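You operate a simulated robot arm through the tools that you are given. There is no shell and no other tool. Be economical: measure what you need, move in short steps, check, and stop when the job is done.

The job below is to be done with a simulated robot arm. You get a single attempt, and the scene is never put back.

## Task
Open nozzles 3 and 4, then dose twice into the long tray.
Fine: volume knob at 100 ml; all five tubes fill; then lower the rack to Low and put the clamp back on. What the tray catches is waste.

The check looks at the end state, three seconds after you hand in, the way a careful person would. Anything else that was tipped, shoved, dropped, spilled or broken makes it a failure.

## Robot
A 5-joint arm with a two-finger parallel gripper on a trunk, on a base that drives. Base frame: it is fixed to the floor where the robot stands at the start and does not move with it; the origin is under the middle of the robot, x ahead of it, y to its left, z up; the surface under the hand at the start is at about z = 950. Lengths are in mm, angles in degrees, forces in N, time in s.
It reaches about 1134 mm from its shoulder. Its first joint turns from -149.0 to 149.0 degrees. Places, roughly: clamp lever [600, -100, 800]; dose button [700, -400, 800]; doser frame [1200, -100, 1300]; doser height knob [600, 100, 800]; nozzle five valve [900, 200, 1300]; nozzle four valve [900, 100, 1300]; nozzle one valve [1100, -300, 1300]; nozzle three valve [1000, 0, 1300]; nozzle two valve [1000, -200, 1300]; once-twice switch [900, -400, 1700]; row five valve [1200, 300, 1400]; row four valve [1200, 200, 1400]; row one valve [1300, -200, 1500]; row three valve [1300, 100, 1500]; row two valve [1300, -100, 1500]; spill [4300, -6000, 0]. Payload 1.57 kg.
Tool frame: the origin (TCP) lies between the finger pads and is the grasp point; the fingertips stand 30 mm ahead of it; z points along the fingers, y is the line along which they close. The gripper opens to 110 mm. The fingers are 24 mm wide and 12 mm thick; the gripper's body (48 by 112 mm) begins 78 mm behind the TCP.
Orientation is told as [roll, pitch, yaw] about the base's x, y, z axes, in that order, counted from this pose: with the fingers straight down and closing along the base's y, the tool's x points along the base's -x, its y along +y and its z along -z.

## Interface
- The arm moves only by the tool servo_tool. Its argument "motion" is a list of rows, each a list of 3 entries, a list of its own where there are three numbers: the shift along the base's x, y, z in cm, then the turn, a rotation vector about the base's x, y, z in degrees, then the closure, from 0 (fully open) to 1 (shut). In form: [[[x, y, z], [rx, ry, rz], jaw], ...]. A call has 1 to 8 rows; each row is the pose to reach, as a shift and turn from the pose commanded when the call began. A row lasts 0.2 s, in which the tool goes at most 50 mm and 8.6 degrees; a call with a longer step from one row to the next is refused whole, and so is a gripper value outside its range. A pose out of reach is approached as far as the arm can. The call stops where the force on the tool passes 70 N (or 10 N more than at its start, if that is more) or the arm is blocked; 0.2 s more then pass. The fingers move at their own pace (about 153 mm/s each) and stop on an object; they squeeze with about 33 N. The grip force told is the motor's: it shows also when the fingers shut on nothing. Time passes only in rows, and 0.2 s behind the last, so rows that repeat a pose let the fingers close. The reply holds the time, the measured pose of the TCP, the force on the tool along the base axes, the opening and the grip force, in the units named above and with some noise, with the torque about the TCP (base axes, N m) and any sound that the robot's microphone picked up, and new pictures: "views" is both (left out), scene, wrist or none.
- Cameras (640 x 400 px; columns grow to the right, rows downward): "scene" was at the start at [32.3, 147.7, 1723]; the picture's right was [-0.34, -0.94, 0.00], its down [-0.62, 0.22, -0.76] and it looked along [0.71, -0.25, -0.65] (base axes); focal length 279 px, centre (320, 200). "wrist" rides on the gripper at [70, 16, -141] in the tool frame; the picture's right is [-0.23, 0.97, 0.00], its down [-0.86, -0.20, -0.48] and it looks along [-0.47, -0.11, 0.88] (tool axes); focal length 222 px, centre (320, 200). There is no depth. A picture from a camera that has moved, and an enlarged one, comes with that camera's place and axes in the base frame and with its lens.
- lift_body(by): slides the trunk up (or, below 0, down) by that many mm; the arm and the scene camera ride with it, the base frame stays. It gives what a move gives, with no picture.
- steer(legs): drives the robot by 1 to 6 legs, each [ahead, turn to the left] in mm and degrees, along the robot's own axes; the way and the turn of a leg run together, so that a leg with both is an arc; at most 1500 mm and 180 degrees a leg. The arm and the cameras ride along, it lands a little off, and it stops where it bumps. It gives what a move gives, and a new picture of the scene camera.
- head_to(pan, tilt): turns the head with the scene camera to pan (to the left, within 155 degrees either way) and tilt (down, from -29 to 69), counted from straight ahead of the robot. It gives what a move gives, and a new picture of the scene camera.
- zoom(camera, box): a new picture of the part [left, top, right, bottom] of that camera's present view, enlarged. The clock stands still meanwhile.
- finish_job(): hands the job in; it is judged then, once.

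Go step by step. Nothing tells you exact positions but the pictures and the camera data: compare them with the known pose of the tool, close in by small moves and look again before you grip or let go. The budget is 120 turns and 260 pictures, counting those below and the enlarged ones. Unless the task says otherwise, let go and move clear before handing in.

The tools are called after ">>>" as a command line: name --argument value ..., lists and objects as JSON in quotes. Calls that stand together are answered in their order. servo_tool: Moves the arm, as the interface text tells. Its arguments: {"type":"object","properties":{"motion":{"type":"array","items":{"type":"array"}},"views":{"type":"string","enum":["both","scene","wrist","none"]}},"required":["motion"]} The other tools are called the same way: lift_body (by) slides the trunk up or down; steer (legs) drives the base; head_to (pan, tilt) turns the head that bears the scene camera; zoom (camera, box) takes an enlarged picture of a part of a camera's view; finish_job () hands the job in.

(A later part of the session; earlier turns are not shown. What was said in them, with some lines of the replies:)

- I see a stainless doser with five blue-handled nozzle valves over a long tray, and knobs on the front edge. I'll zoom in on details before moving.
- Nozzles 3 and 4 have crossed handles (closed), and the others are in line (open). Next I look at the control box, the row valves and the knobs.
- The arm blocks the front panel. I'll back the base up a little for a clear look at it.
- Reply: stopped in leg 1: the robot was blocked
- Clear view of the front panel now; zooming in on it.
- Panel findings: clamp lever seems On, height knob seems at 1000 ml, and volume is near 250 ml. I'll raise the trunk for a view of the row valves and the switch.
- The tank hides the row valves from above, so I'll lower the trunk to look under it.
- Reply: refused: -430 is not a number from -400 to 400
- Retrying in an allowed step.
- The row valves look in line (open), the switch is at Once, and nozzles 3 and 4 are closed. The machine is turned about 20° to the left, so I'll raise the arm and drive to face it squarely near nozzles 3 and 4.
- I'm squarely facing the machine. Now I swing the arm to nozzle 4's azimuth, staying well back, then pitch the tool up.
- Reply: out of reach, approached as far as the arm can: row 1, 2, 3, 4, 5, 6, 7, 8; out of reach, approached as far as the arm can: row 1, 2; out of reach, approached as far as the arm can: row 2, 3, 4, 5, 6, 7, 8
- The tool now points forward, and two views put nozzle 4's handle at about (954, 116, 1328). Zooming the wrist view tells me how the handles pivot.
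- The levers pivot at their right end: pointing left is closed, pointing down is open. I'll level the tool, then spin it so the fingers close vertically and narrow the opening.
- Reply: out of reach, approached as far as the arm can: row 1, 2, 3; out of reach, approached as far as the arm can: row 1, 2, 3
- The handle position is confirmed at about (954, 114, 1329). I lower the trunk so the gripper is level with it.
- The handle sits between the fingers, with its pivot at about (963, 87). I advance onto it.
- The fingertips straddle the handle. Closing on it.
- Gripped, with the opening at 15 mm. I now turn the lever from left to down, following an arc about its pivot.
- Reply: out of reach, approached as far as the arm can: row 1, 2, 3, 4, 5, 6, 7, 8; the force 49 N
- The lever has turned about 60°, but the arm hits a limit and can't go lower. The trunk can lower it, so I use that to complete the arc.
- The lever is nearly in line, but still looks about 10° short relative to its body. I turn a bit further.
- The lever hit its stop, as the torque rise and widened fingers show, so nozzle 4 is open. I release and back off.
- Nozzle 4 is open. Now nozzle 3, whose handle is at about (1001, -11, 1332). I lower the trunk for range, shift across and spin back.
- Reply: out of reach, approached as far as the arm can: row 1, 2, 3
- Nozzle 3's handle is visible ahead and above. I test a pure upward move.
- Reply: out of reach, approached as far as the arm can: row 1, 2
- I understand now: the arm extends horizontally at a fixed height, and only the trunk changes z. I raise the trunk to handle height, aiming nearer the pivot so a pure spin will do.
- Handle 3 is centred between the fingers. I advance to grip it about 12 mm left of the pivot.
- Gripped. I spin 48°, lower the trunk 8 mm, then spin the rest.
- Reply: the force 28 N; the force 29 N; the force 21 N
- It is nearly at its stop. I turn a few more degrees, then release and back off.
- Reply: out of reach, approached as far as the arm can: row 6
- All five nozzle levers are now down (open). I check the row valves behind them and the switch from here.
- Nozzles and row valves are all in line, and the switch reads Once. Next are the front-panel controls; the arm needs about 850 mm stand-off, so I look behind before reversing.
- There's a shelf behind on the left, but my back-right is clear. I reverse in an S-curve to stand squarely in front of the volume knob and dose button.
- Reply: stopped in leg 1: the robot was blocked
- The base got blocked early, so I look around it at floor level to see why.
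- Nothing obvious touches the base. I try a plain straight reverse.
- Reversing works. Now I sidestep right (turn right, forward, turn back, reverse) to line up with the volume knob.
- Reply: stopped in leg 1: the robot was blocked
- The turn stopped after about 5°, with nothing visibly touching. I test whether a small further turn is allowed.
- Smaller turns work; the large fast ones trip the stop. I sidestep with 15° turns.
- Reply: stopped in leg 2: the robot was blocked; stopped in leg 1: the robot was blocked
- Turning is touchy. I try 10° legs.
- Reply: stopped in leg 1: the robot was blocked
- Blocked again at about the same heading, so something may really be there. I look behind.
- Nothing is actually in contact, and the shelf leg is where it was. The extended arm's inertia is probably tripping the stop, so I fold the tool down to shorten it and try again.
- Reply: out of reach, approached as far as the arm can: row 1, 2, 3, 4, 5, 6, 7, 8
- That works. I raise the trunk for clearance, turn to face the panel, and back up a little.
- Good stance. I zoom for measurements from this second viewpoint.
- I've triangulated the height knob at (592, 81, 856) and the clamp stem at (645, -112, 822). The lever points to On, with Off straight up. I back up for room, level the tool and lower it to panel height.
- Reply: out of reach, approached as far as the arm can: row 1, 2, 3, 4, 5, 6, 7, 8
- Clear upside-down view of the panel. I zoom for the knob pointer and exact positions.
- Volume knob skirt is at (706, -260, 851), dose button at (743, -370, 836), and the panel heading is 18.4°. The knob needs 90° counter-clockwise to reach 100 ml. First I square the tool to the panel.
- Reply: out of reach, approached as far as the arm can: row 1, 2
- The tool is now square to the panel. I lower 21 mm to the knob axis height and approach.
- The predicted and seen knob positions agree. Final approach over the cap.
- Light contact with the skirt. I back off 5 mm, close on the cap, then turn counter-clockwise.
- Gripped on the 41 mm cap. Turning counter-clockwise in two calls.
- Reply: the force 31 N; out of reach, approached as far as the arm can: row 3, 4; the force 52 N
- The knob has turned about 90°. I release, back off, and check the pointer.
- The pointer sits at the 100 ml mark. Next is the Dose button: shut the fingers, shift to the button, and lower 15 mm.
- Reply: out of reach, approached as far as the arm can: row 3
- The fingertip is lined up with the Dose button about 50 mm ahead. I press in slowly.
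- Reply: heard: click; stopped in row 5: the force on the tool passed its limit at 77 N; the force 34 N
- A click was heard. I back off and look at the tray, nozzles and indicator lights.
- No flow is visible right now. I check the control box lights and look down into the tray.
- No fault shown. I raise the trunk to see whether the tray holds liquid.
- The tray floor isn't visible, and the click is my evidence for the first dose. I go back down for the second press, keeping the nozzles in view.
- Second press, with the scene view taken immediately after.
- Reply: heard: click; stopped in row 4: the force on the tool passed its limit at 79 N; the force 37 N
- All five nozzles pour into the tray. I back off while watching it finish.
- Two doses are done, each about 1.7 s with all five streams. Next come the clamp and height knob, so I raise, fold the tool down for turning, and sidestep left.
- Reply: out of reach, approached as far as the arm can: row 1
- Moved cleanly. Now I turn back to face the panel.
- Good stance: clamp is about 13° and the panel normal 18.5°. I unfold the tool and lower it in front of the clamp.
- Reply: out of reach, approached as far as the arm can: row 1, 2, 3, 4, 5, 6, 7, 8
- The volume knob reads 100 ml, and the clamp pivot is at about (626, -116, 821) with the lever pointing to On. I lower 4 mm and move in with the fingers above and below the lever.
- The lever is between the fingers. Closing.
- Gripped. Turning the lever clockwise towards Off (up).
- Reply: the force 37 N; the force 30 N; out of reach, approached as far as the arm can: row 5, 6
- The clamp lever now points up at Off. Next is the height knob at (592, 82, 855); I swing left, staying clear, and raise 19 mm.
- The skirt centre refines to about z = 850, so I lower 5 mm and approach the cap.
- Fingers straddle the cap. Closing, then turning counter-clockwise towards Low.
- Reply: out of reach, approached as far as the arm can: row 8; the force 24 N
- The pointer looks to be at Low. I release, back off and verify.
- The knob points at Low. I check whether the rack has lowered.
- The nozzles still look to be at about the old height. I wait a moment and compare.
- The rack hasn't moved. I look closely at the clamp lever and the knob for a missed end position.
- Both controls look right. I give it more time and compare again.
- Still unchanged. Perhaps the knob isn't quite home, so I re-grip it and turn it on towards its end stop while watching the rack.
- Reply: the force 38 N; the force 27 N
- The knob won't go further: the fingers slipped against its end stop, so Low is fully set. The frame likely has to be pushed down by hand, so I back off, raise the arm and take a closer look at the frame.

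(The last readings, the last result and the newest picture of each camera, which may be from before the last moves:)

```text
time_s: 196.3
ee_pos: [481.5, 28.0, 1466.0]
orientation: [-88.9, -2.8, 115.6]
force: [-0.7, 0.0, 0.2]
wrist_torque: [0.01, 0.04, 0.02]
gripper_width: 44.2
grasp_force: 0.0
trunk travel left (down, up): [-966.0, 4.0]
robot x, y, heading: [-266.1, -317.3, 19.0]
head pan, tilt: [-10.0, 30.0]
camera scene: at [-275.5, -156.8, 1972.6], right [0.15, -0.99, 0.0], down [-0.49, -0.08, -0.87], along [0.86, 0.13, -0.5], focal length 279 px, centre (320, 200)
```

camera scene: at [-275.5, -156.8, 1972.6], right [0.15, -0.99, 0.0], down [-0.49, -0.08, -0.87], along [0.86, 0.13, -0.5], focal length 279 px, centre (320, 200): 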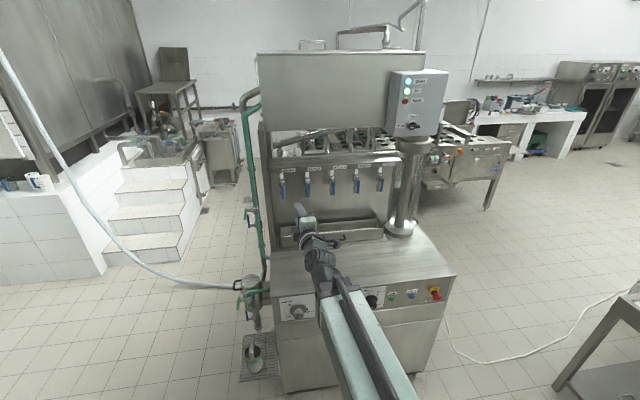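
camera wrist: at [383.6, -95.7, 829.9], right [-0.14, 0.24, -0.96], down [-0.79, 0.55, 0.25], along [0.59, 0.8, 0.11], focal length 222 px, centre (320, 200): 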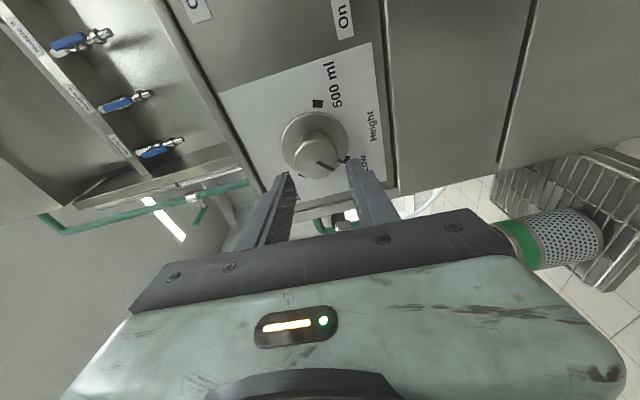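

I drive forward 290 mm with the arm high, to inspect the ledge and frame up close.

>>> steer --legs '[[290, 0]]'

>>> servo_tool --motion '[[[0.6, -4, 0], [0, 0, -2.7], 0.8], [[1.2, -8, 0], [0, 0, -5.4], 1], [[1.8, -12, 0], [0, 0, -8.1], 1], [[2.4, -16, 0], [0, 0, -10.8], 1], [[3, -20, 0], [0, 0, -13.5], 1]]'

>>> zoom --camera "scene" --box '[240, 40, 480, 240]'

```text
time_s: 198.4
ee_pos: [761.4, 122.0, 1466.6]
orientation: [-88.9, -2.8, 115.6]
force: [-0.1, 0.4, -0.6]
wrist_torque: [0.01, -0.03, 0.0]
gripper_width: 44.0
grasp_force: 0.1
trunk travel left (down, up): [-966.0, 4.0]
robot x, y, heading: [11.7, -223.4, 18.3]
head pan, tilt: [-10.0, 30.0]
camera scene: at [4.6, -62.2, 1972.5], right [0.15, -0.99, 0.0], down [-0.49, -0.08, -0.87], along [0.86, 0.13, -0.5], focal length 279 px, centre (320, 200)
```

scene: 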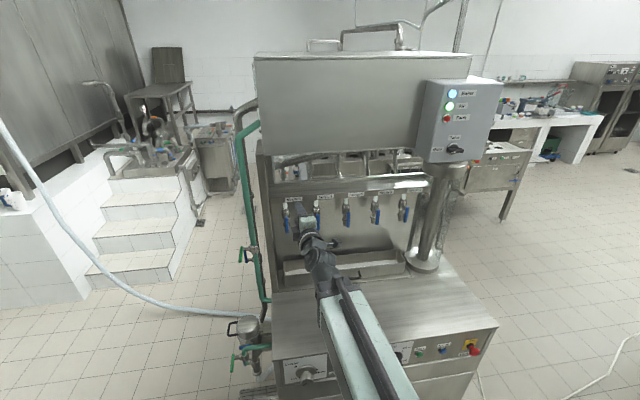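

```text
time_s: 199.6
ee_pos: [808.1, -74.9, 1466.8]
orientation: [-88.8, -2.8, 102.0]
force: [-0.3, 0.3, 0.8]
wrist_torque: [0.01, -0.02, 0.0]
gripper_width: 0.0
grasp_force: 21.2
out of reach, approached as far as the arm can: row 2, 3, 4, 5
trunk travel left (down, up): [-966.0, 4.0]
robot x, y, heading: [13.5, -222.6, 18.7]
head pan, tilt: [-10.0, 30.0]
camera scene: at [3.4, -63.3, 1972.6], right [0.15, -0.99, 0.0], down [-0.49, -0.07, -0.87], along [0.86, 0.13, -0.5], focal length 279 px, centre (320, 200)
camera wrist: at [685.5, -172.6, 1450.0], right [-0.08, 0.26, -0.96], down [-0.64, 0.73, 0.25], along [0.76, 0.64, 0.12], focal length 222 px, centre (320, 200)
```

scene: 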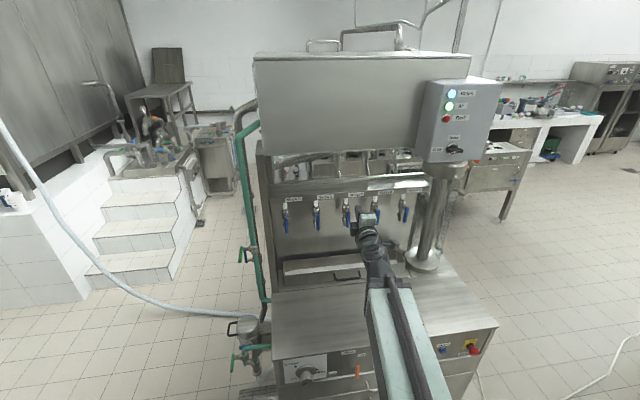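
wrist: 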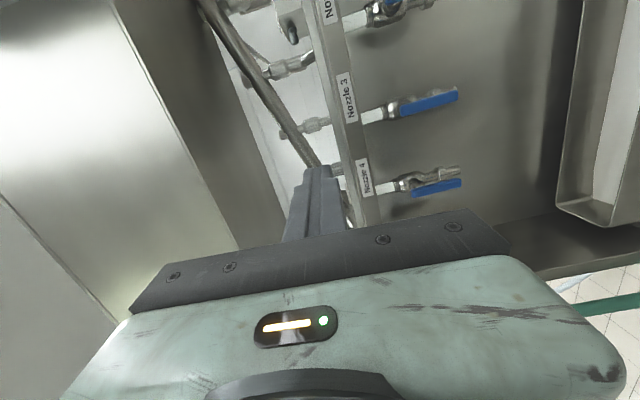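

```text
2.00 times, centred on (360, 140) of scene
camera zoom: at [3.4, -63.3, 1972.6], right [0.15, -0.99, 0.0], down [-0.49, -0.07, -0.87], along [0.86, 0.13, -0.5], focal length 558 px, centre (240, 320)
```

zoom: 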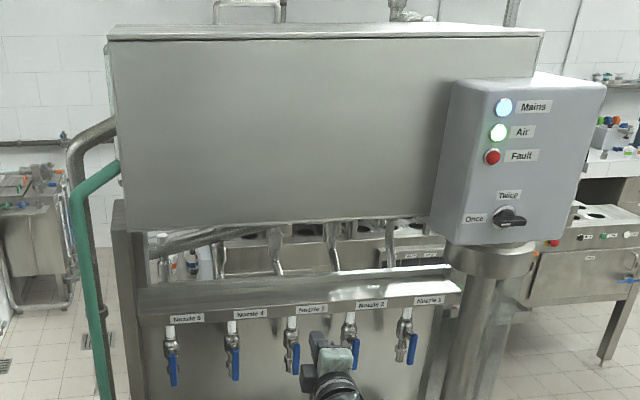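

The ledge above the nozzle labels is the part of the frame I can reach, with its top at about z = 1445. I move in above it between nozzles 2 and 3.

>>> lift_body --by 4

>>> servo_tool --motion '[[[4, -0.6, 0], [0, 0, -1], 1], [[8, -1.2, 0], [0, 0, -2], 1], [[11, -1.7, 0], [0, 0, -2.6], 1]]'

>>> zoom --camera "wrist" --box '[220, 60, 420, 220]'

```text
time_s: 200.1
ee_pos: [809.3, -73.3, 1469.9]
orientation: [-88.9, -2.9, 102.1]
force: [0.2, -0.2, 0.5]
wrist_torque: [0.01, -0.04, 0.0]
gripper_width: 0.0
grasp_force: 21.2
trunk travel left (down, up): [-970.0, 0.0]
robot x, y, heading: [9.0, -222.0, 18.6]
head pan, tilt: [-10.0, 30.0]
```

```text
time_s: 200.9
ee_pos: [919.8, -91.7, 1470.7]
orientation: [-88.9, -2.7, 99.5]
force: [-0.5, -0.1, 0.6]
wrist_torque: [0.02, -0.01, 0.0]
gripper_width: 0.1
grasp_force: 20.9
trunk travel left (down, up): [-970.0, 0.0]
robot x, y, heading: [14.8, -217.2, 18.5]
head pan, tilt: [-10.0, 30.0]
camera scene: at [4.1, -62.7, 1976.5], right [0.15, -0.99, 0.0], down [-0.49, -0.07, -0.87], along [0.86, 0.13, -0.5], focal length 279 px, centre (320, 200)
camera wrist: at [791.9, -184.3, 1453.6], right [-0.06, 0.27, -0.96], down [-0.61, 0.75, 0.25], along [0.79, 0.6, 0.11], focal length 222 px, centre (320, 200)
```

scene: 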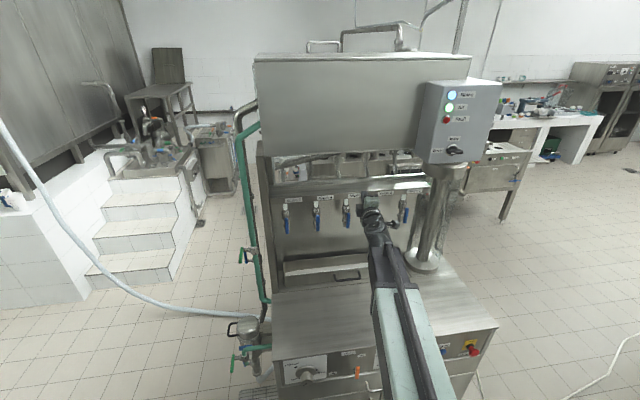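
wrist: 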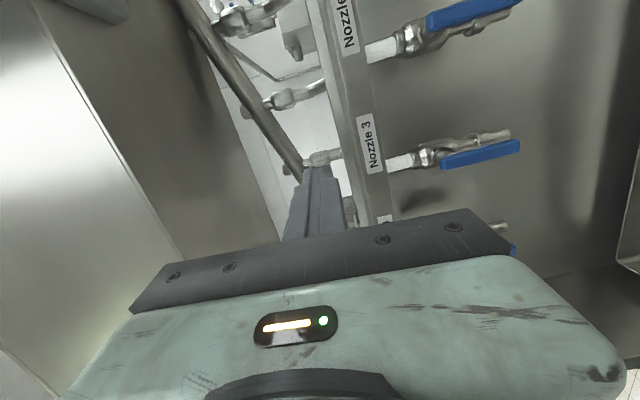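

```text
2.50 times, centred on (320, 140) of wrist
camera zoom: at [791.9, -184.3, 1453.6], right [-0.06, 0.27, -0.96], down [-0.61, 0.75, 0.25], along [0.79, 0.6, 0.11], focal length 555 px, centre (320, 350)
```

zoom: 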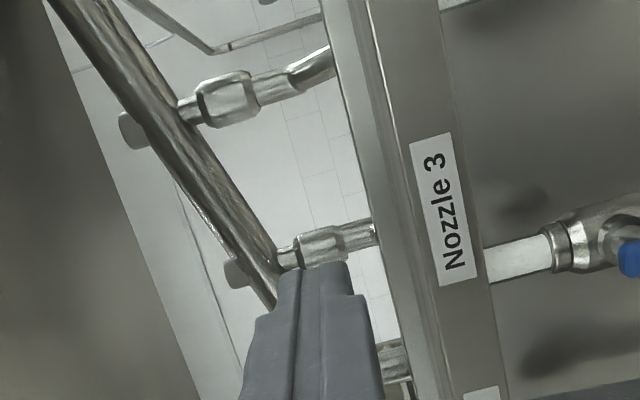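

I move over the ledge at a point midway between nozzles 2 and 3, then lower in small steps watching the force.

>>> servo_tool --motion '[[[3, -1.5, 0], [0, 0, -0.8], 1], [[6.5, -1.6, 0], [0, 0, -1.2], 1], [[9.5, -1.3, 0], [0, 0, -1.2], 1]]' --views "wrist"

>>> lift_body --by -18

>>> lift_body --by -6

```text
time_s: 201.7
ee_pos: [1015.8, -106.1, 1469.3]
orientation: [-88.9, -2.8, 98.4]
force: [0.1, -0.1, 0.1]
wrist_torque: [-0.01, -0.02, -0.04]
gripper_width: 0.1
grasp_force: 21.1
trunk travel left (down, up): [-970.0, 0.0]
robot x, y, heading: [11.7, -222.3, 18.6]
head pan, tilt: [-10.0, 30.0]
camera wrist: at [884.8, -194.6, 1453.6], right [-0.06, 0.27, -0.96], down [-0.59, 0.77, 0.25], along [0.8, 0.58, 0.11], focal length 222 px, centre (320, 200)
```

wrist: 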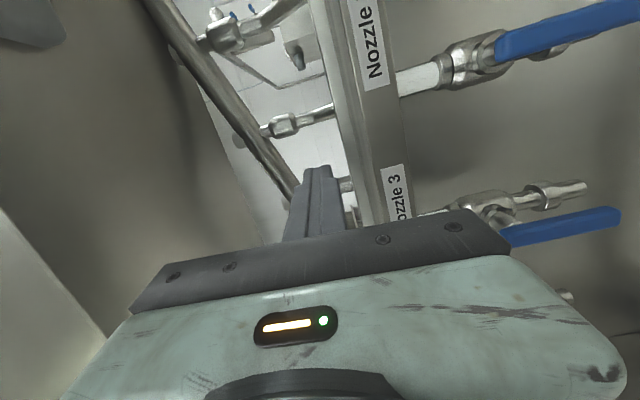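

```text
time_s: 202.3
ee_pos: [1014.1, -105.7, 1452.3]
orientation: [-88.9, -2.8, 98.3]
force: [-0.2, -1.1, -0.2]
wrist_torque: [-0.01, 0.03, -0.02]
gripper_width: 0.0
grasp_force: 21.7
trunk travel left (down, up): [-952.0, 18.0]
robot x, y, heading: [10.1, -223.0, 18.7]
head pan, tilt: [-10.0, 30.0]
```

```text
time_s: 202.9
ee_pos: [1013.9, -105.6, 1446.4]
orientation: [-88.9, -2.8, 98.3]
force: [-0.3, 0.9, -0.1]
wrist_torque: [0.0, 0.0, 0.0]
gripper_width: 0.0
grasp_force: 21.6
trunk travel left (down, up): [-946.0, 24.0]
robot x, y, heading: [15.6, -224.9, 18.7]
head pan, tilt: [-10.0, 30.0]
```

>>> servo_tool --motion '[[[0, 0, 0], [0, 0, 0], 1]]'

>>> zoom --camera "wrist" --box '[260, 80, 420, 240]'

>>> zoom --camera "scene" --box '[310, 150, 450, 250]'

```text
time_s: 203.3
ee_pos: [1013.0, -106.3, 1445.5]
orientation: [-88.9, -2.8, 98.4]
force: [0.2, -0.6, 0.6]
wrist_torque: [0.01, -0.04, 0.0]
gripper_width: 0.0
grasp_force: 21.2
trunk travel left (down, up): [-946.0, 24.0]
robot x, y, heading: [10.9, -221.9, 18.7]
head pan, tilt: [-10.0, 30.0]
camera scene: at [3.4, -62.7, 1952.5], right [0.15, -0.99, 0.0], down [-0.49, -0.07, -0.87], along [0.86, 0.13, -0.5], focal length 279 px, centre (320, 200)
camera wrist: at [883.7, -194.7, 1430.0], right [-0.06, 0.27, -0.96], down [-0.59, 0.77, 0.25], along [0.8, 0.58, 0.11], focal length 222 px, centre (320, 200)
```

scene: 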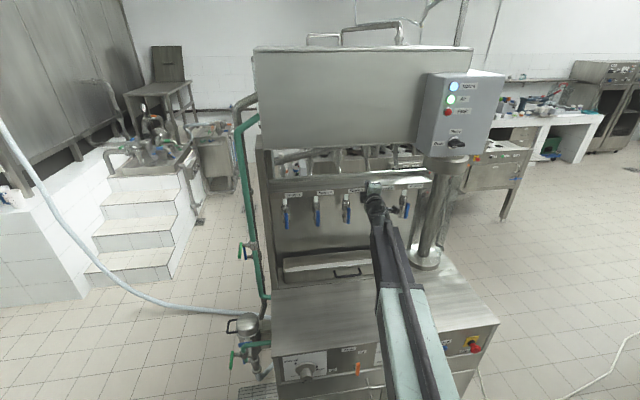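
wrist: 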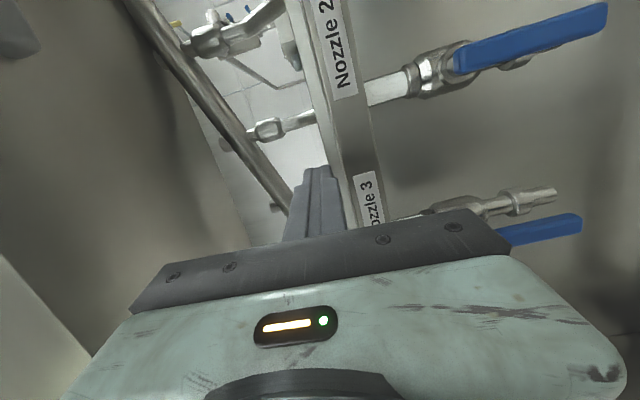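

```text
2.50 times, centred on (340, 160) of wrist
camera zoom: at [883.7, -194.7, 1430.0], right [-0.06, 0.27, -0.96], down [-0.59, 0.77, 0.25], along [0.8, 0.58, 0.11], focal length 555 px, centre (270, 300)
```

zoom: 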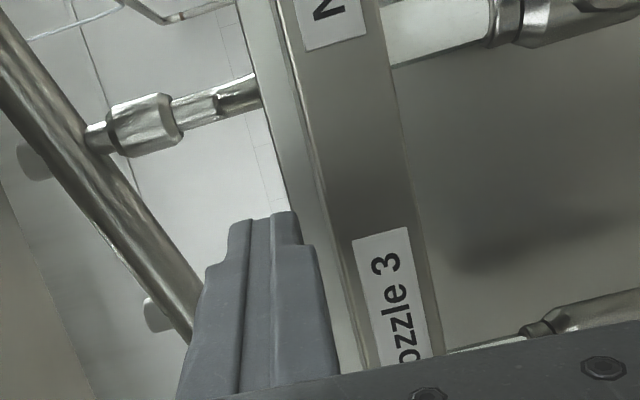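

```text
4.00 times, centred on (380, 200) of scene
camera zoom: at [3.4, -62.7, 1952.5], right [0.15, -0.99, 0.0], down [-0.49, -0.07, -0.87], along [0.86, 0.13, -0.5], focal length 1115 px, centre (80, 200)
```

zoom: 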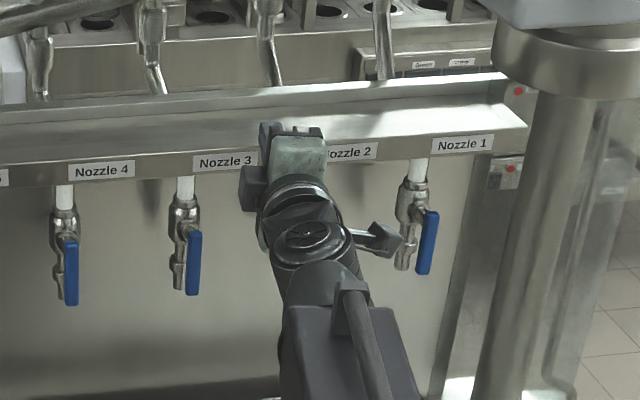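

The fingertips are above the shelf. There are small red-marked plates by the column, so I zoom on those before pressing.

>>> zoom --camera "scene" --box '[400, 150, 470, 220]'

>>> lift_body --by -6

>>> lift_body --by -5

```text
5.71 times, centred on (435, 185) of scene
camera zoom: at [3.4, -62.7, 1952.5], right [0.15, -0.99, 0.0], down [-0.49, -0.07, -0.87], along [0.86, 0.13, -0.5], focal length 1593 px, centre (-337, 286)
```

zoom: 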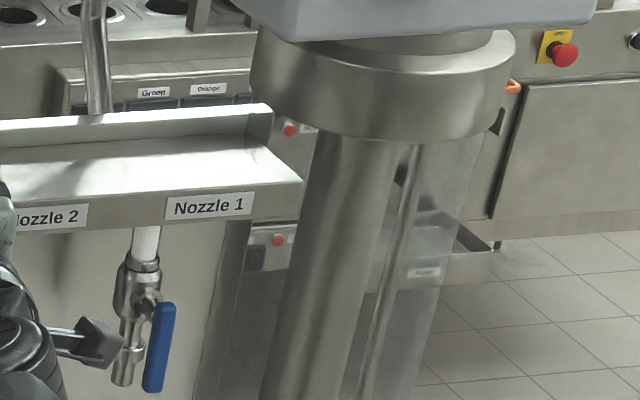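

```text
time_s: 203.8
ee_pos: [1013.5, -104.8, 1439.6]
orientation: [-88.8, -2.8, 98.3]
force: [-0.5, 0.1, 0.0]
wrist_torque: [-0.02, -0.03, 0.02]
gripper_width: 0.0
grasp_force: 21.7
trunk travel left (down, up): [-940.0, 30.0]
robot x, y, heading: [11.6, -219.7, 18.8]
head pan, tilt: [-10.0, 30.0]
```

```text
time_s: 204.4
ee_pos: [1013.8, -106.2, 1435.2]
orientation: [-88.9, -2.7, 98.3]
force: [0.0, 0.0, -0.3]
wrist_torque: [0.02, -0.02, 0.04]
gripper_width: 0.1
grasp_force: 21.9
trunk travel left (down, up): [-935.0, 35.0]
robot x, y, heading: [13.0, -218.9, 18.7]
head pan, tilt: [-10.0, 30.0]
```

>>> lift_body --by -5

>>> lift_body --by -5

>>> lift_body --by -4

>>> servo_tool --motion '[[[0, 0, 0], [0, 0, 0], 1]]' --views "scene"

>>> zoom --camera "scene" --box '[310, 150, 450, 250]'

```text
time_s: 204.9
ee_pos: [1012.7, -105.5, 1429.4]
orientation: [-88.9, -2.8, 98.3]
force: [0.5, 0.2, 0.6]
wrist_torque: [0.0, 0.0, -0.01]
gripper_width: 0.0
grasp_force: 21.0
trunk travel left (down, up): [-930.0, 40.0]
robot x, y, heading: [15.5, -224.4, 18.6]
head pan, tilt: [-10.0, 30.0]
```

```text
time_s: 205.5
ee_pos: [1012.6, -106.7, 1425.4]
orientation: [-89.0, -2.8, 98.3]
force: [-0.5, 0.0, -0.1]
wrist_torque: [0.02, -0.04, 0.02]
gripper_width: 0.0
grasp_force: 21.1
trunk travel left (down, up): [-925.0, 45.0]
robot x, y, heading: [14.2, -224.7, 18.6]
head pan, tilt: [-10.0, 30.0]
```

```text
time_s: 206.0
ee_pos: [1012.9, -105.7, 1421.2]
orientation: [-88.9, -2.8, 98.3]
force: [-0.3, 0.5, 0.6]
wrist_torque: [0.0, 0.0, -0.01]
gripper_width: 0.1
grasp_force: 21.5
trunk travel left (down, up): [-921.0, 49.0]
robot x, y, heading: [11.9, -223.9, 18.4]
head pan, tilt: [-10.0, 30.0]
```

```text
time_s: 206.4
ee_pos: [1013.8, -104.3, 1422.3]
orientation: [-88.9, -2.8, 98.2]
force: [0.8, 0.8, 0.2]
wrist_torque: [-0.02, -0.01, 0.0]
gripper_width: 0.0
grasp_force: 21.2
trunk travel left (down, up): [-921.0, 49.0]
robot x, y, heading: [9.2, -220.4, 18.7]
head pan, tilt: [-10.0, 30.0]
camera scene: at [3.4, -62.7, 1927.5], right [0.15, -0.99, 0.0], down [-0.49, -0.07, -0.87], along [0.86, 0.13, -0.5], focal length 279 px, centre (320, 200)
```

scene: 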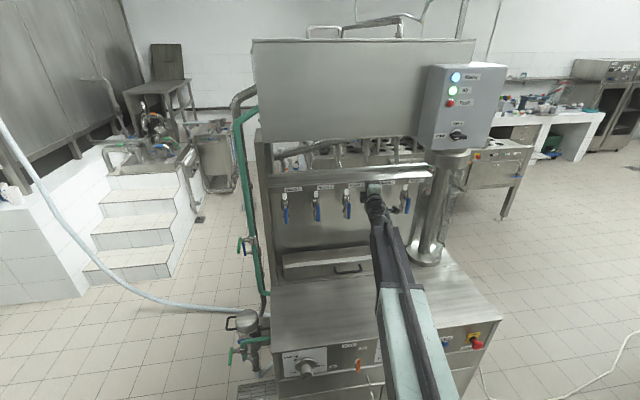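

```text
4.00 times, centred on (380, 200) of scene
camera zoom: at [3.4, -62.7, 1927.5], right [0.15, -0.99, 0.0], down [-0.49, -0.07, -0.87], along [0.86, 0.13, -0.5], focal length 1115 px, centre (80, 200)
```

zoom: 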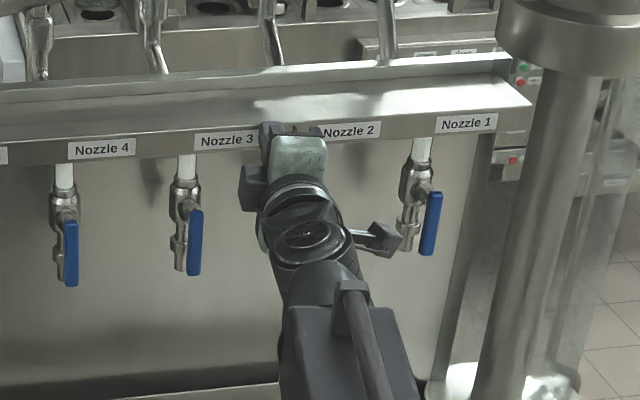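

No contact, so the fingers are still just in front of the shelf. I rise, go 45 mm further in, and lower again.

>>> lift_body --by 42

>>> servo_tool --motion '[[[2.2, 0.3, 0], [0, 0, 0], 1], [[4.5, 0.6, 0], [0, 0, 0], 1]]' --views "none"

>>> lift_body --by -15

>>> lift_body --by -6

>>> lift_body --by -5

```text
time_s: 207.2
ee_pos: [1013.4, -104.3, 1462.4]
orientation: [-89.0, -2.8, 98.2]
force: [0.1, -0.1, -0.2]
wrist_torque: [0.0, 0.02, 0.01]
gripper_width: 0.2
grasp_force: 21.1
trunk travel left (down, up): [-963.0, 7.0]
robot x, y, heading: [12.4, -222.1, 18.9]
head pan, tilt: [-10.0, 30.0]
```

```text
time_s: 207.8
ee_pos: [1058.9, -99.8, 1462.6]
orientation: [-88.8, -2.8, 98.2]
force: [-0.3, -0.4, 0.4]
wrist_torque: [-0.03, 0.0, 0.04]
gripper_width: 0.2
grasp_force: 21.3
trunk travel left (down, up): [-963.0, 7.0]
robot x, y, heading: [12.4, -218.5, 18.6]
head pan, tilt: [-10.0, 30.0]
```

```text
time_s: 208.5
ee_pos: [1059.0, -99.8, 1447.3]
orientation: [-88.9, -2.8, 98.3]
force: [-0.1, 0.6, 0.0]
wrist_torque: [0.0, 0.0, -0.01]
gripper_width: 0.1
grasp_force: 20.9
trunk travel left (down, up): [-948.0, 22.0]
robot x, y, heading: [10.7, -223.9, 18.3]
head pan, tilt: [-10.0, 30.0]
```

```text
time_s: 209.0
ee_pos: [1060.1, -99.3, 1442.0]
orientation: [-89.0, -2.7, 98.3]
force: [0.3, -0.2, 0.8]
wrist_torque: [-0.01, -0.02, -0.03]
gripper_width: 0.2
grasp_force: 21.5
trunk travel left (down, up): [-942.0, 28.0]
robot x, y, heading: [13.3, -223.9, 18.7]
head pan, tilt: [-10.0, 30.0]
```

```text
time_s: 209.6
ee_pos: [1056.5, -99.2, 1440.3]
orientation: [-89.0, -2.6, 98.1]
force: [33.3, 4.7, 57.5]
wrist_torque: [-0.67, -0.19, 0.43]
gripper_width: 0.0
grasp_force: 21.0
trunk travel left (down, up): [-937.0, 33.0]
robot x, y, heading: [14.3, -223.2, 18.7]
head pan, tilt: [-10.0, 30.0]
```

Contact at z ≈ 1440 with about 57 N down. I push a few more millimetres and see whether the frame yields.

>>> lift_body --by -4

>>> servo_tool --motion '[[[0, 0, 0], [0, 0, 0], 1]]'

```text
time_s: 209.8
ee_pos: [1057.8, -100.1, 1440.8]
orientation: [-89.1, -2.7, 98.2]
force: [8.3, 3.7, 30.0]
wrist_torque: [-0.34, 0.04, 0.07]
gripper_width: 0.0
grasp_force: 21.3
trunk travel left (down, up): [-938.0, 32.0]
robot x, y, heading: [12.4, -224.1, 18.6]
head pan, tilt: [-10.0, 30.0]
stopped: the force on the tool passed its limit at 89 N (the readings are from after the stop); the commanded pose is now the measured one
```

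```text
time_s: 210.2
ee_pos: [1057.8, -100.0, 1441.0]
orientation: [-89.1, -2.6, 98.2]
force: [8.1, 3.0, 30.4]
wrist_torque: [-0.35, 0.01, 0.09]
gripper_width: 0.0
grasp_force: 21.6
trunk travel left (down, up): [-938.0, 32.0]
robot x, y, heading: [10.5, -222.5, 18.6]
head pan, tilt: [-10.0, 30.0]
camera scene: at [0.1, -62.5, 1944.2], right [0.15, -0.99, 0.0], down [-0.49, -0.08, -0.87], along [0.86, 0.13, -0.5], focal length 279 px, centre (320, 200)
camera wrist: at [928.0, -188.6, 1423.5], right [-0.05, 0.27, -0.96], down [-0.59, 0.77, 0.25], along [0.81, 0.58, 0.12], focal length 222 px, centre (320, 200)
```

scene: 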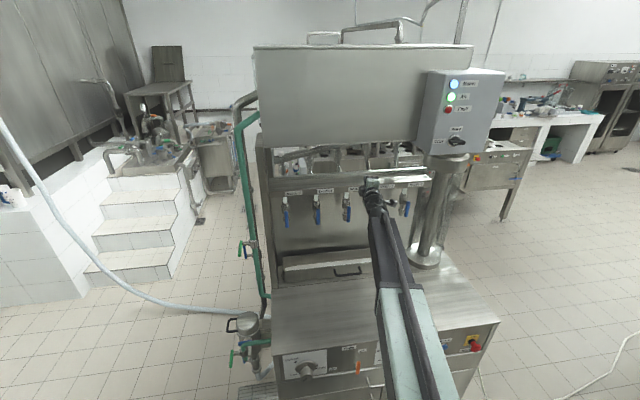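
wrist: 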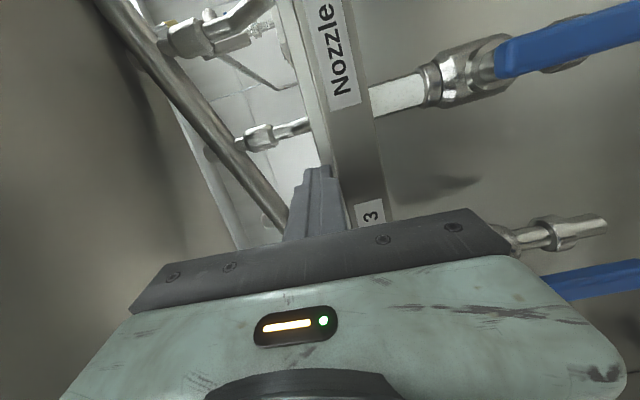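

The nozzle frame is rigid. But comparing pictures, the platform under the tray may be what moved, so I check that: lift off and zoom on the tray.

>>> lift_body --by 22

>>> servo_tool --motion '[[[-5, -0.7, 0], [0, 0, 0], 1], [[-10, -1.4, 0], [0, 0, 0], 1], [[-15, -2.1, 0], [0, 0, 0], 1], [[-20, -2.8, 0], [0, 0, 0], 1], [[-24, -3.4, 0], [0, 0, 0], 1]]' --views "none"

>>> zoom --camera "scene" --box '[250, 160, 460, 320]'

```text
time_s: 210.9
ee_pos: [1061.3, -99.6, 1459.3]
orientation: [-88.9, -2.7, 98.2]
force: [0.8, 0.3, -0.3]
wrist_torque: [0.02, -0.01, 0.01]
gripper_width: 0.0
grasp_force: 21.2
trunk travel left (down, up): [-960.0, 10.0]
robot x, y, heading: [10.1, -222.0, 18.7]
head pan, tilt: [-10.0, 30.0]
```

```text
refused: row 1 steps farther than a row can; nothing moved
```

```text
2.50 times, centred on (355, 240) of scene
camera zoom: at [4.3, -62.4, 1966.1], right [0.15, -0.99, 0.0], down [-0.49, -0.08, -0.87], along [0.86, 0.13, -0.5], focal length 697 px, centre (232, 100)
```

zoom: 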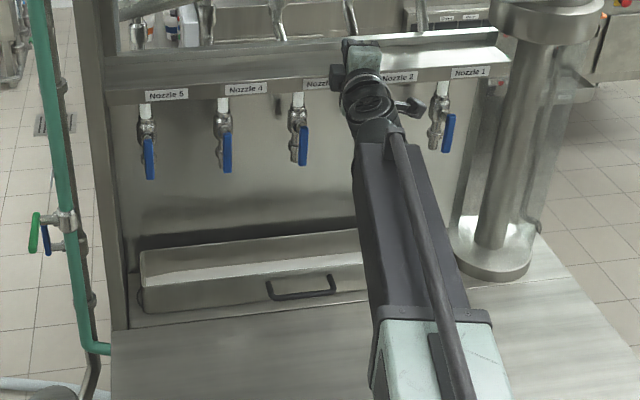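

The platform under the tray has dropped flush with the table, so the rack is at Low, and white product shows in the tray. Only the clamp remains: I retract the arm and reverse to the panel stance.

>>> servo_tool --motion '[[[-4.8, -0.6, 0], [0, 0, 0], 1], [[-9.6, -1.2, 0], [0, 0, 0], 1], [[-14.4, -1.8, 0], [0, 0, 0], 1], [[-19.2, -2.4, 0], [0, 0, 0], 1], [[-22.5, -2.8, 0], [0, 0, 0], 1]]' --views "none"

>>> steer --legs '[[-290, 0]]'

>>> servo_tool --motion '[[[-0.2, 1.5, 0], [0, 0, 1.2], 0.6], [[-0.4, 3, 0], [0, 0, 2.4], 0.5], [[-0.6, 4.5, 0], [0, 0, 3.6], 0.5], [[-0.8, 6, 0], [0, 0, 4.8], 0.5]]' --views "none"

```text
time_s: 212.1
ee_pos: [833.2, -128.5, 1459.4]
orientation: [-88.9, -2.7, 98.2]
force: [0.8, -0.1, -0.5]
wrist_torque: [0.01, -0.01, -0.01]
gripper_width: 0.0
grasp_force: 21.5
trunk travel left (down, up): [-960.0, 10.0]
robot x, y, heading: [11.0, -223.7, 18.5]
head pan, tilt: [-10.0, 30.0]
```

```text
time_s: 214.1
ee_pos: [558.8, -225.8, 1459.6]
orientation: [-88.9, -2.7, 98.0]
force: [0.0, -0.1, -0.5]
wrist_torque: [0.02, 0.01, -0.02]
gripper_width: 0.0
grasp_force: 21.2
trunk travel left (down, up): [-960.0, 10.0]
robot x, y, heading: [-265.8, -316.6, 18.2]
head pan, tilt: [-10.0, 30.0]
camera scene: at [-271.4, -155.5, 1966.2], right [0.15, -0.99, 0.0], down [-0.49, -0.07, -0.87], along [0.86, 0.13, -0.5], focal length 279 px, centre (320, 200)
```

scene: 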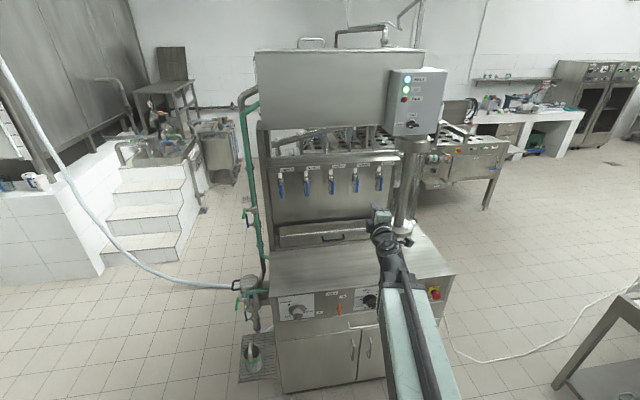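

```text
time_s: 215.1
ee_pos: [550.4, -163.8, 1459.4]
orientation: [-88.9, -2.7, 102.7]
force: [1.4, 0.2, 0.2]
wrist_torque: [0.01, 0.0, 0.04]
gripper_width: 54.9
grasp_force: 0.1
trunk travel left (down, up): [-960.0, 10.0]
robot x, y, heading: [-263.6, -318.2, 18.3]
head pan, tilt: [-10.0, 30.0]
```

>>> servo_tool --motion '[[[0, 0, 0], [7.8, 1.8, 0], 0.5], [[0, 0, 0], [15.6, 3.5, 0], 0.5], [[0, 0, 0], [23.4, 5.3, 0], 0.5], [[0, 0, 0], [31.2, 7, 0], 0.5], [[0, 0, 0], [39, 8.8, 0], 0.5], [[0, 0, 0], [46.8, 10.6, 0], 0.5], [[0, 0, 0], [54.6, 12.3, 0], 0.5], [[0, 0, 0], [62.4, 14.1, 0], 0.5]]' --views "none"

>>> servo_tool --motion '[[[0, 0, 0], [7.8, 1.8, 0], 0.5], [[0, 0, 0], [15.6, 3.5, 0], 0.5], [[0, 0, 0], [24, 5.4, 0], 0.5]]' --views "none"

>>> lift_body --by -400

>>> lift_body --by -226

>>> servo_tool --motion '[[[0, 2, 0], [0, 0, 0.5], 0.5], [[1.5, 3.2, 0], [0, 0, 1], 0.5]]'

```text
time_s: 216.9
ee_pos: [551.7, -164.4, 1461.6]
orientation: [-88.2, -66.7, 102.2]
force: [0.1, 0.3, 0.4]
wrist_torque: [0.02, 0.02, 0.0]
gripper_width: 54.7
grasp_force: 0.0
trunk travel left (down, up): [-960.0, 10.0]
robot x, y, heading: [-261.1, -316.2, 18.4]
head pan, tilt: [-10.0, 30.0]
```

```text
time_s: 217.7
ee_pos: [552.0, -165.4, 1463.9]
orientation: [84.1, -88.6, -70.3]
force: [1.0, 0.3, -0.3]
wrist_torque: [-0.01, 0.03, 0.01]
gripper_width: 54.9
grasp_force: 0.0
out of reach, approached as far as the arm can: row 2, 3
trunk travel left (down, up): [-960.0, 10.0]
robot x, y, heading: [-260.3, -316.4, 18.4]
head pan, tilt: [-10.0, 30.0]
```

```text
time_s: 221.6
ee_pos: [551.8, -163.2, 1063.6]
orientation: [83.4, -88.6, -69.6]
force: [-0.5, -0.7, -1.0]
wrist_torque: [0.0, -0.03, 0.04]
gripper_width: 55.2
grasp_force: 0.0
trunk travel left (down, up): [-560.0, 410.0]
robot x, y, heading: [-260.2, -314.7, 18.4]
head pan, tilt: [-10.0, 30.0]
```

```text
time_s: 223.9
ee_pos: [550.8, -163.8, 837.9]
orientation: [83.5, -88.7, -69.8]
force: [-0.6, 0.0, 0.4]
wrist_torque: [0.0, -0.01, -0.02]
gripper_width: 55.1
grasp_force: 0.0
trunk travel left (down, up): [-334.0, 636.0]
robot x, y, heading: [-265.2, -314.4, 18.4]
head pan, tilt: [-10.0, 30.0]
```

```text
time_s: 224.5
ee_pos: [567.0, -133.1, 837.5]
orientation: [80.6, -88.6, -65.7]
force: [0.0, 0.0, -0.6]
wrist_torque: [0.03, 0.03, 0.05]
gripper_width: 54.8
grasp_force: 0.0
trunk travel left (down, up): [-334.0, 636.0]
robot x, y, heading: [-264.7, -317.3, 18.6]
head pan, tilt: [-10.0, 30.0]
camera scene: at [-270.4, -155.2, 1340.2], right [0.15, -0.99, 0.0], down [-0.49, -0.07, -0.87], along [0.86, 0.13, -0.5], focal length 279 px, centre (320, 200)
camera wrist: at [426.2, -152.2, 769.4], right [-0.25, 0.94, 0.25], down [-0.4, -0.33, 0.85], along [0.88, 0.11, 0.46], focal length 222 px, centre (320, 200)
```

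scene: 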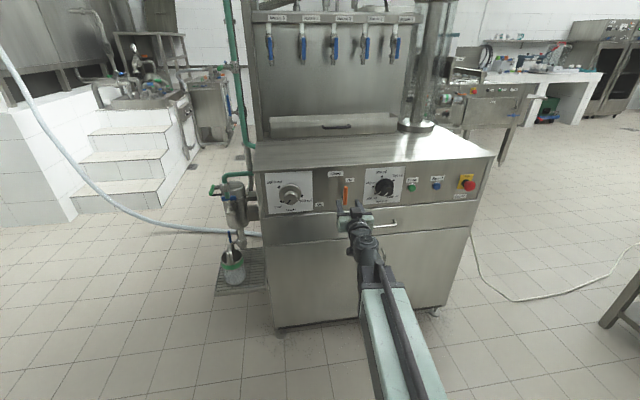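
wrist: 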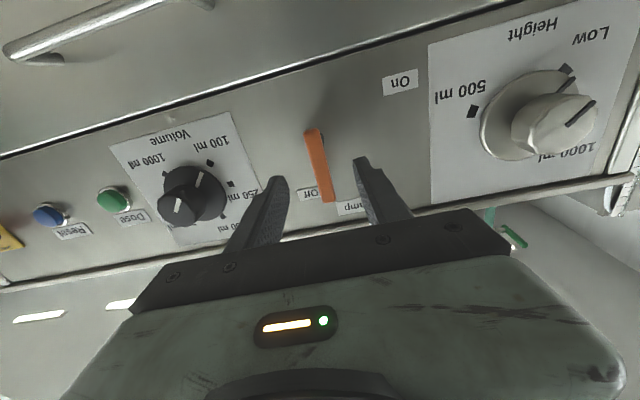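

The lever is between the fingers. I advance, grip, and turn it back to On.

>>> lift_body --by -4

>>> servo_tool --motion '[[[2.5, 0.7, 0], [0, 0, 0], 0.5], [[4.7, 1.3, 0], [0, 0, 0], 0.5], [[4.7, 1.3, 0], [0, 0, 0], 0.8], [[4.7, 1.3, 0], [0, 0, 0], 1], [[4.7, 1.3, 0], [0, 0, 0], 1]]' --views "wrist"

```text
time_s: 225.1
ee_pos: [567.1, -131.6, 832.3]
orientation: [80.3, -88.6, -65.6]
force: [-0.4, 0.5, 0.2]
wrist_torque: [-0.01, -0.04, -0.01]
gripper_width: 54.9
grasp_force: 0.0
trunk travel left (down, up): [-330.0, 640.0]
robot x, y, heading: [-258.9, -310.7, 18.3]
head pan, tilt: [-10.0, 30.0]
```

```text
time_s: 226.3
ee_pos: [615.0, -120.2, 833.2]
orientation: [79.5, -88.6, -64.8]
force: [9.9, -11.5, 4.9]
wrist_torque: [-0.84, -0.22, 0.14]
gripper_width: 15.2
grasp_force: 30.9
trunk travel left (down, up): [-330.0, 640.0]
robot x, y, heading: [-262.9, -313.5, 18.4]
head pan, tilt: [-10.0, 30.0]
camera wrist: at [473.2, -139.8, 765.3], right [-0.24, 0.94, 0.25], down [-0.4, -0.33, 0.85], along [0.88, 0.11, 0.46], focal length 222 px, centre (320, 200)
```

wrist: 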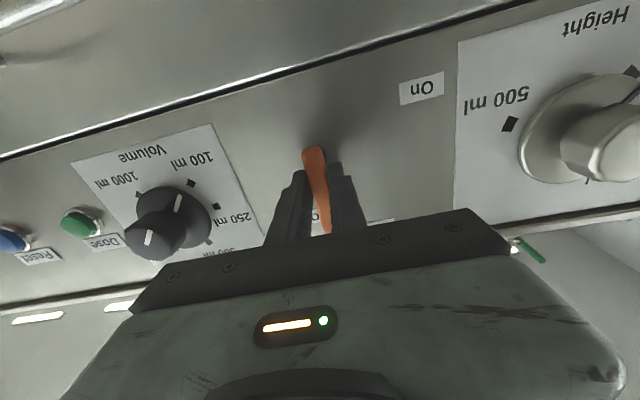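

>>> servo_tool --motion '[[[-0.05, 0.16, 0], [-7.8, -1.9, 0], 1], [[-0.1, 0.31, 0], [-15.6, -3.7, 0], 1], [[-0.15, 0.45, 0], [-23.3, -5.6, 0], 1], [[-0.2, 0.6, 0], [-31.1, -7.4, 0], 1], [[-0.24, 0.73, 0], [-38.9, -9.3, 0], 1], [[-0.28, 0.84, 0], [-46.7, -11.1, 0], 1]]' --views "none"

>>> lift_body --by -9

>>> servo_tool --motion '[[[-0.03, 0.08, 0], [-7.8, -1.9, 0], 1], [[-0.05, 0.15, 0], [-15.6, -3.7, 0], 1], [[-0.07, 0.2, 0], [-23.3, -5.6, 0], 1], [[-0.08, 0.24, 0], [-31.1, -7.4, 0], 1], [[-0.09, 0.27, 0], [-38.9, -9.3, 0], 1], [[-0.1, 0.28, 0], [-46.7, -11.1, 0], 1], [[-0.1, 0.28, 0], [-52, -12.4, 0], 1]]' --views "wrist"

```text
time_s: 227.7
ee_pos: [610.2, -110.5, 830.2]
orientation: [-88.4, -43.3, 103.2]
force: [-4.7, -10.8, -6.4]
wrist_torque: [0.03, -0.12, 0.64]
gripper_width: 14.9
grasp_force: 30.9
out of reach, approached as far as the arm can: row 6
trunk travel left (down, up): [-330.0, 640.0]
robot x, y, heading: [-263.4, -316.3, 18.2]
head pan, tilt: [-10.0, 30.0]
```

```text
time_s: 228.2
ee_pos: [610.6, -115.4, 823.8]
orientation: [-89.1, -43.3, 103.0]
force: [10.9, -21.2, 32.8]
wrist_torque: [-0.7, 0.02, -0.96]
gripper_width: 14.6
grasp_force: 31.2
trunk travel left (down, up): [-321.0, 649.0]
robot x, y, heading: [-264.4, -315.9, 18.3]
head pan, tilt: [-10.0, 30.0]
```

```text
time_s: 229.8
ee_pos: [609.6, -106.9, 819.9]
orientation: [-88.7, 10.2, 103.2]
force: [-10.7, -6.9, -2.0]
wrist_torque: [1.07, -0.02, 0.44]
gripper_width: 19.0
grasp_force: 32.9
trunk travel left (down, up): [-321.0, 649.0]
robot x, y, heading: [-264.0, -314.2, 18.5]
head pan, tilt: [-10.0, 30.0]
camera wrist: at [488.4, -209.0, 820.4], right [-0.03, 0.05, -1.0], down [-0.66, 0.75, 0.06], along [0.75, 0.66, 0.0], focal length 222 px, centre (320, 200)
```

wrist: 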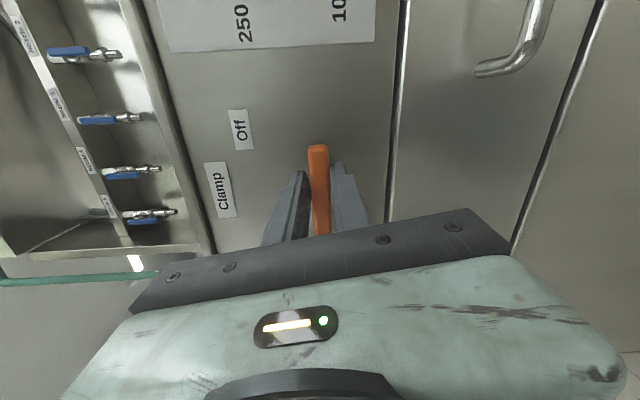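

The lever is at its On stop. I release, back away, and do a final check of everything.

>>> servo_tool --motion '[[[0, 0, 0], [0, 0, 0], 0.6], [[0, 0, 0], [0, 0, 0], 0.5], [[-2, -0.5, 0], [0, 0, 0], 0.5], [[-4.5, -1.1, 0], [0, 0, 0], 0.5]]' --views "none"

>>> steer --legs '[[-80, 0]]'

>>> head_to --pan 0 --tilt 12

>>> zoom --camera "scene" --box '[300, 240, 560, 340]'

>>> zoom --camera "scene" --box '[290, 100, 520, 260]'

```text
time_s: 230.8
ee_pos: [564.2, -117.2, 820.6]
orientation: [-88.6, 10.2, 103.2]
force: [0.3, -0.4, 0.3]
wrist_torque: [-0.03, 0.02, -0.04]
gripper_width: 54.8
grasp_force: 0.0
trunk travel left (down, up): [-321.0, 649.0]
robot x, y, heading: [-263.1, -315.8, 18.2]
head pan, tilt: [-10.0, 30.0]
```

```text
time_s: 231.9
ee_pos: [487.2, -144.6, 821.6]
orientation: [-88.7, 10.1, 103.2]
force: [0.3, 0.6, 0.3]
wrist_torque: [0.02, 0.0, 0.0]
gripper_width: 55.0
grasp_force: 0.2
trunk travel left (down, up): [-321.0, 649.0]
robot x, y, heading: [-340.3, -340.7, 18.2]
head pan, tilt: [-10.0, 30.0]
camera scene: at [-347.9, -181.0, 1327.2], right [0.15, -0.99, 0.0], down [-0.49, -0.07, -0.87], along [0.86, 0.13, -0.5], focal length 279 px, centre (320, 200)
```

scene: 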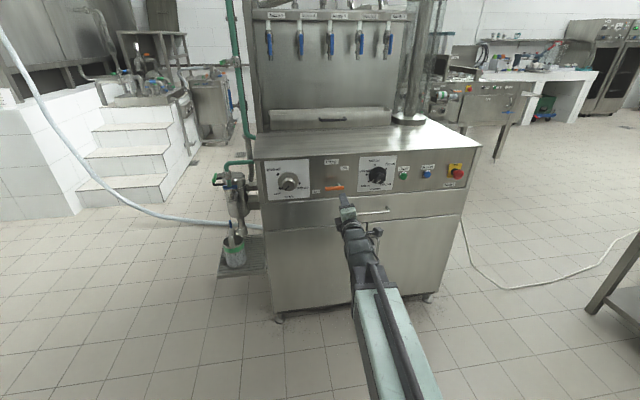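

```text
time_s: 232.7
ee_pos: [487.3, -143.1, 820.1]
orientation: [-88.7, 10.1, 103.3]
force: [0.1, 0.1, -0.4]
wrist_torque: [-0.01, 0.02, 0.02]
gripper_width: 54.8
grasp_force: 0.0
trunk travel left (down, up): [-321.0, 649.0]
robot x, y, heading: [-338.5, -342.5, 18.2]
head pan, tilt: [0.0, 12.0]
camera scene: at [-348.9, -164.8, 1356.2], right [0.32, -0.95, 0.0], down [-0.2, -0.07, -0.98], along [0.93, 0.31, -0.21], focal length 279 px, centre (320, 200)
```

scene: 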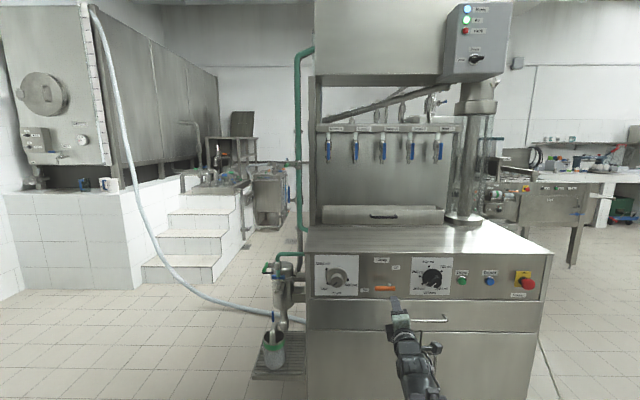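

```text
2.46 times, centred on (430, 290) of scene
camera zoom: at [-348.9, -164.8, 1356.2], right [0.32, -0.95, 0.0], down [-0.2, -0.07, -0.98], along [0.93, 0.31, -0.21], focal length 686 px, centre (49, -22)
```

zoom: 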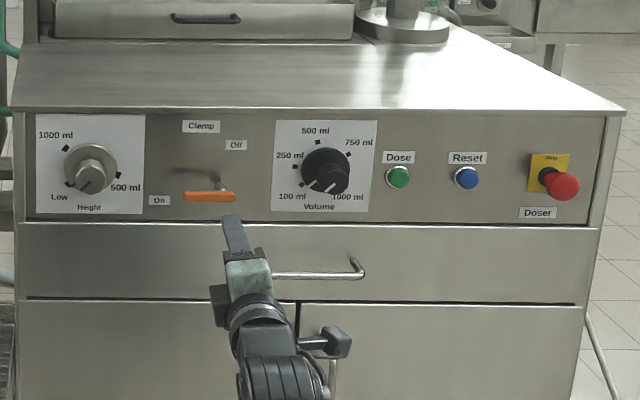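

```text
2.50 times, centred on (405, 180) of scene
camera zoom: at [-348.9, -164.8, 1356.2], right [0.32, -0.95, 0.0], down [-0.2, -0.07, -0.98], along [0.93, 0.31, -0.21], focal length 697 px, centre (108, 250)
```

zoom: 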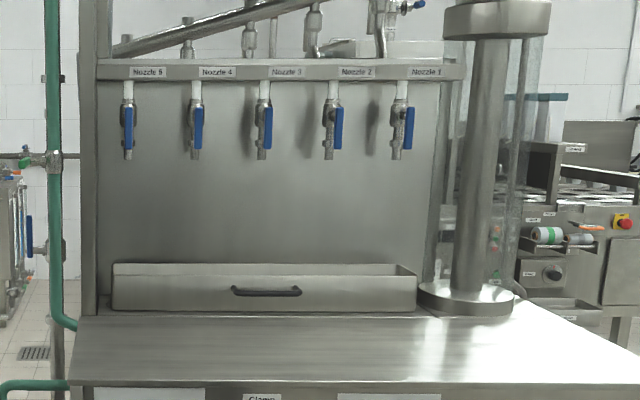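

Final check: nozzles 3 and 4 are open, and all five nozzles poured. The volume knob is at 100 ml, the rack has dropped to Low, the clamp is back at On, and the arm is clear. Handing in.

>>> finish_job

```text
The job is handed in.
```

The job is handed in: nozzles 3 and 4 are open, two 100 ml doses went into the long tray, the rack is at Low and the clamp is back On.

- **Doses:** I left the Once/Twice switch at Once and pressed Dose twice. I saw all five nozzles pour on the second press. For the first press I only heard the same click and did not see the flow.
- **Rack:** At first I took the nozzle frame for the rack and pressed down on its ledge, up to about 89 N. It did not move. The rack is the platform under the tray, and it had already dropped.
- **Base:** Early on, while reversing, the base stopped against something behind it, most likely the shelf. The shelf leg I checked later was in the same place.
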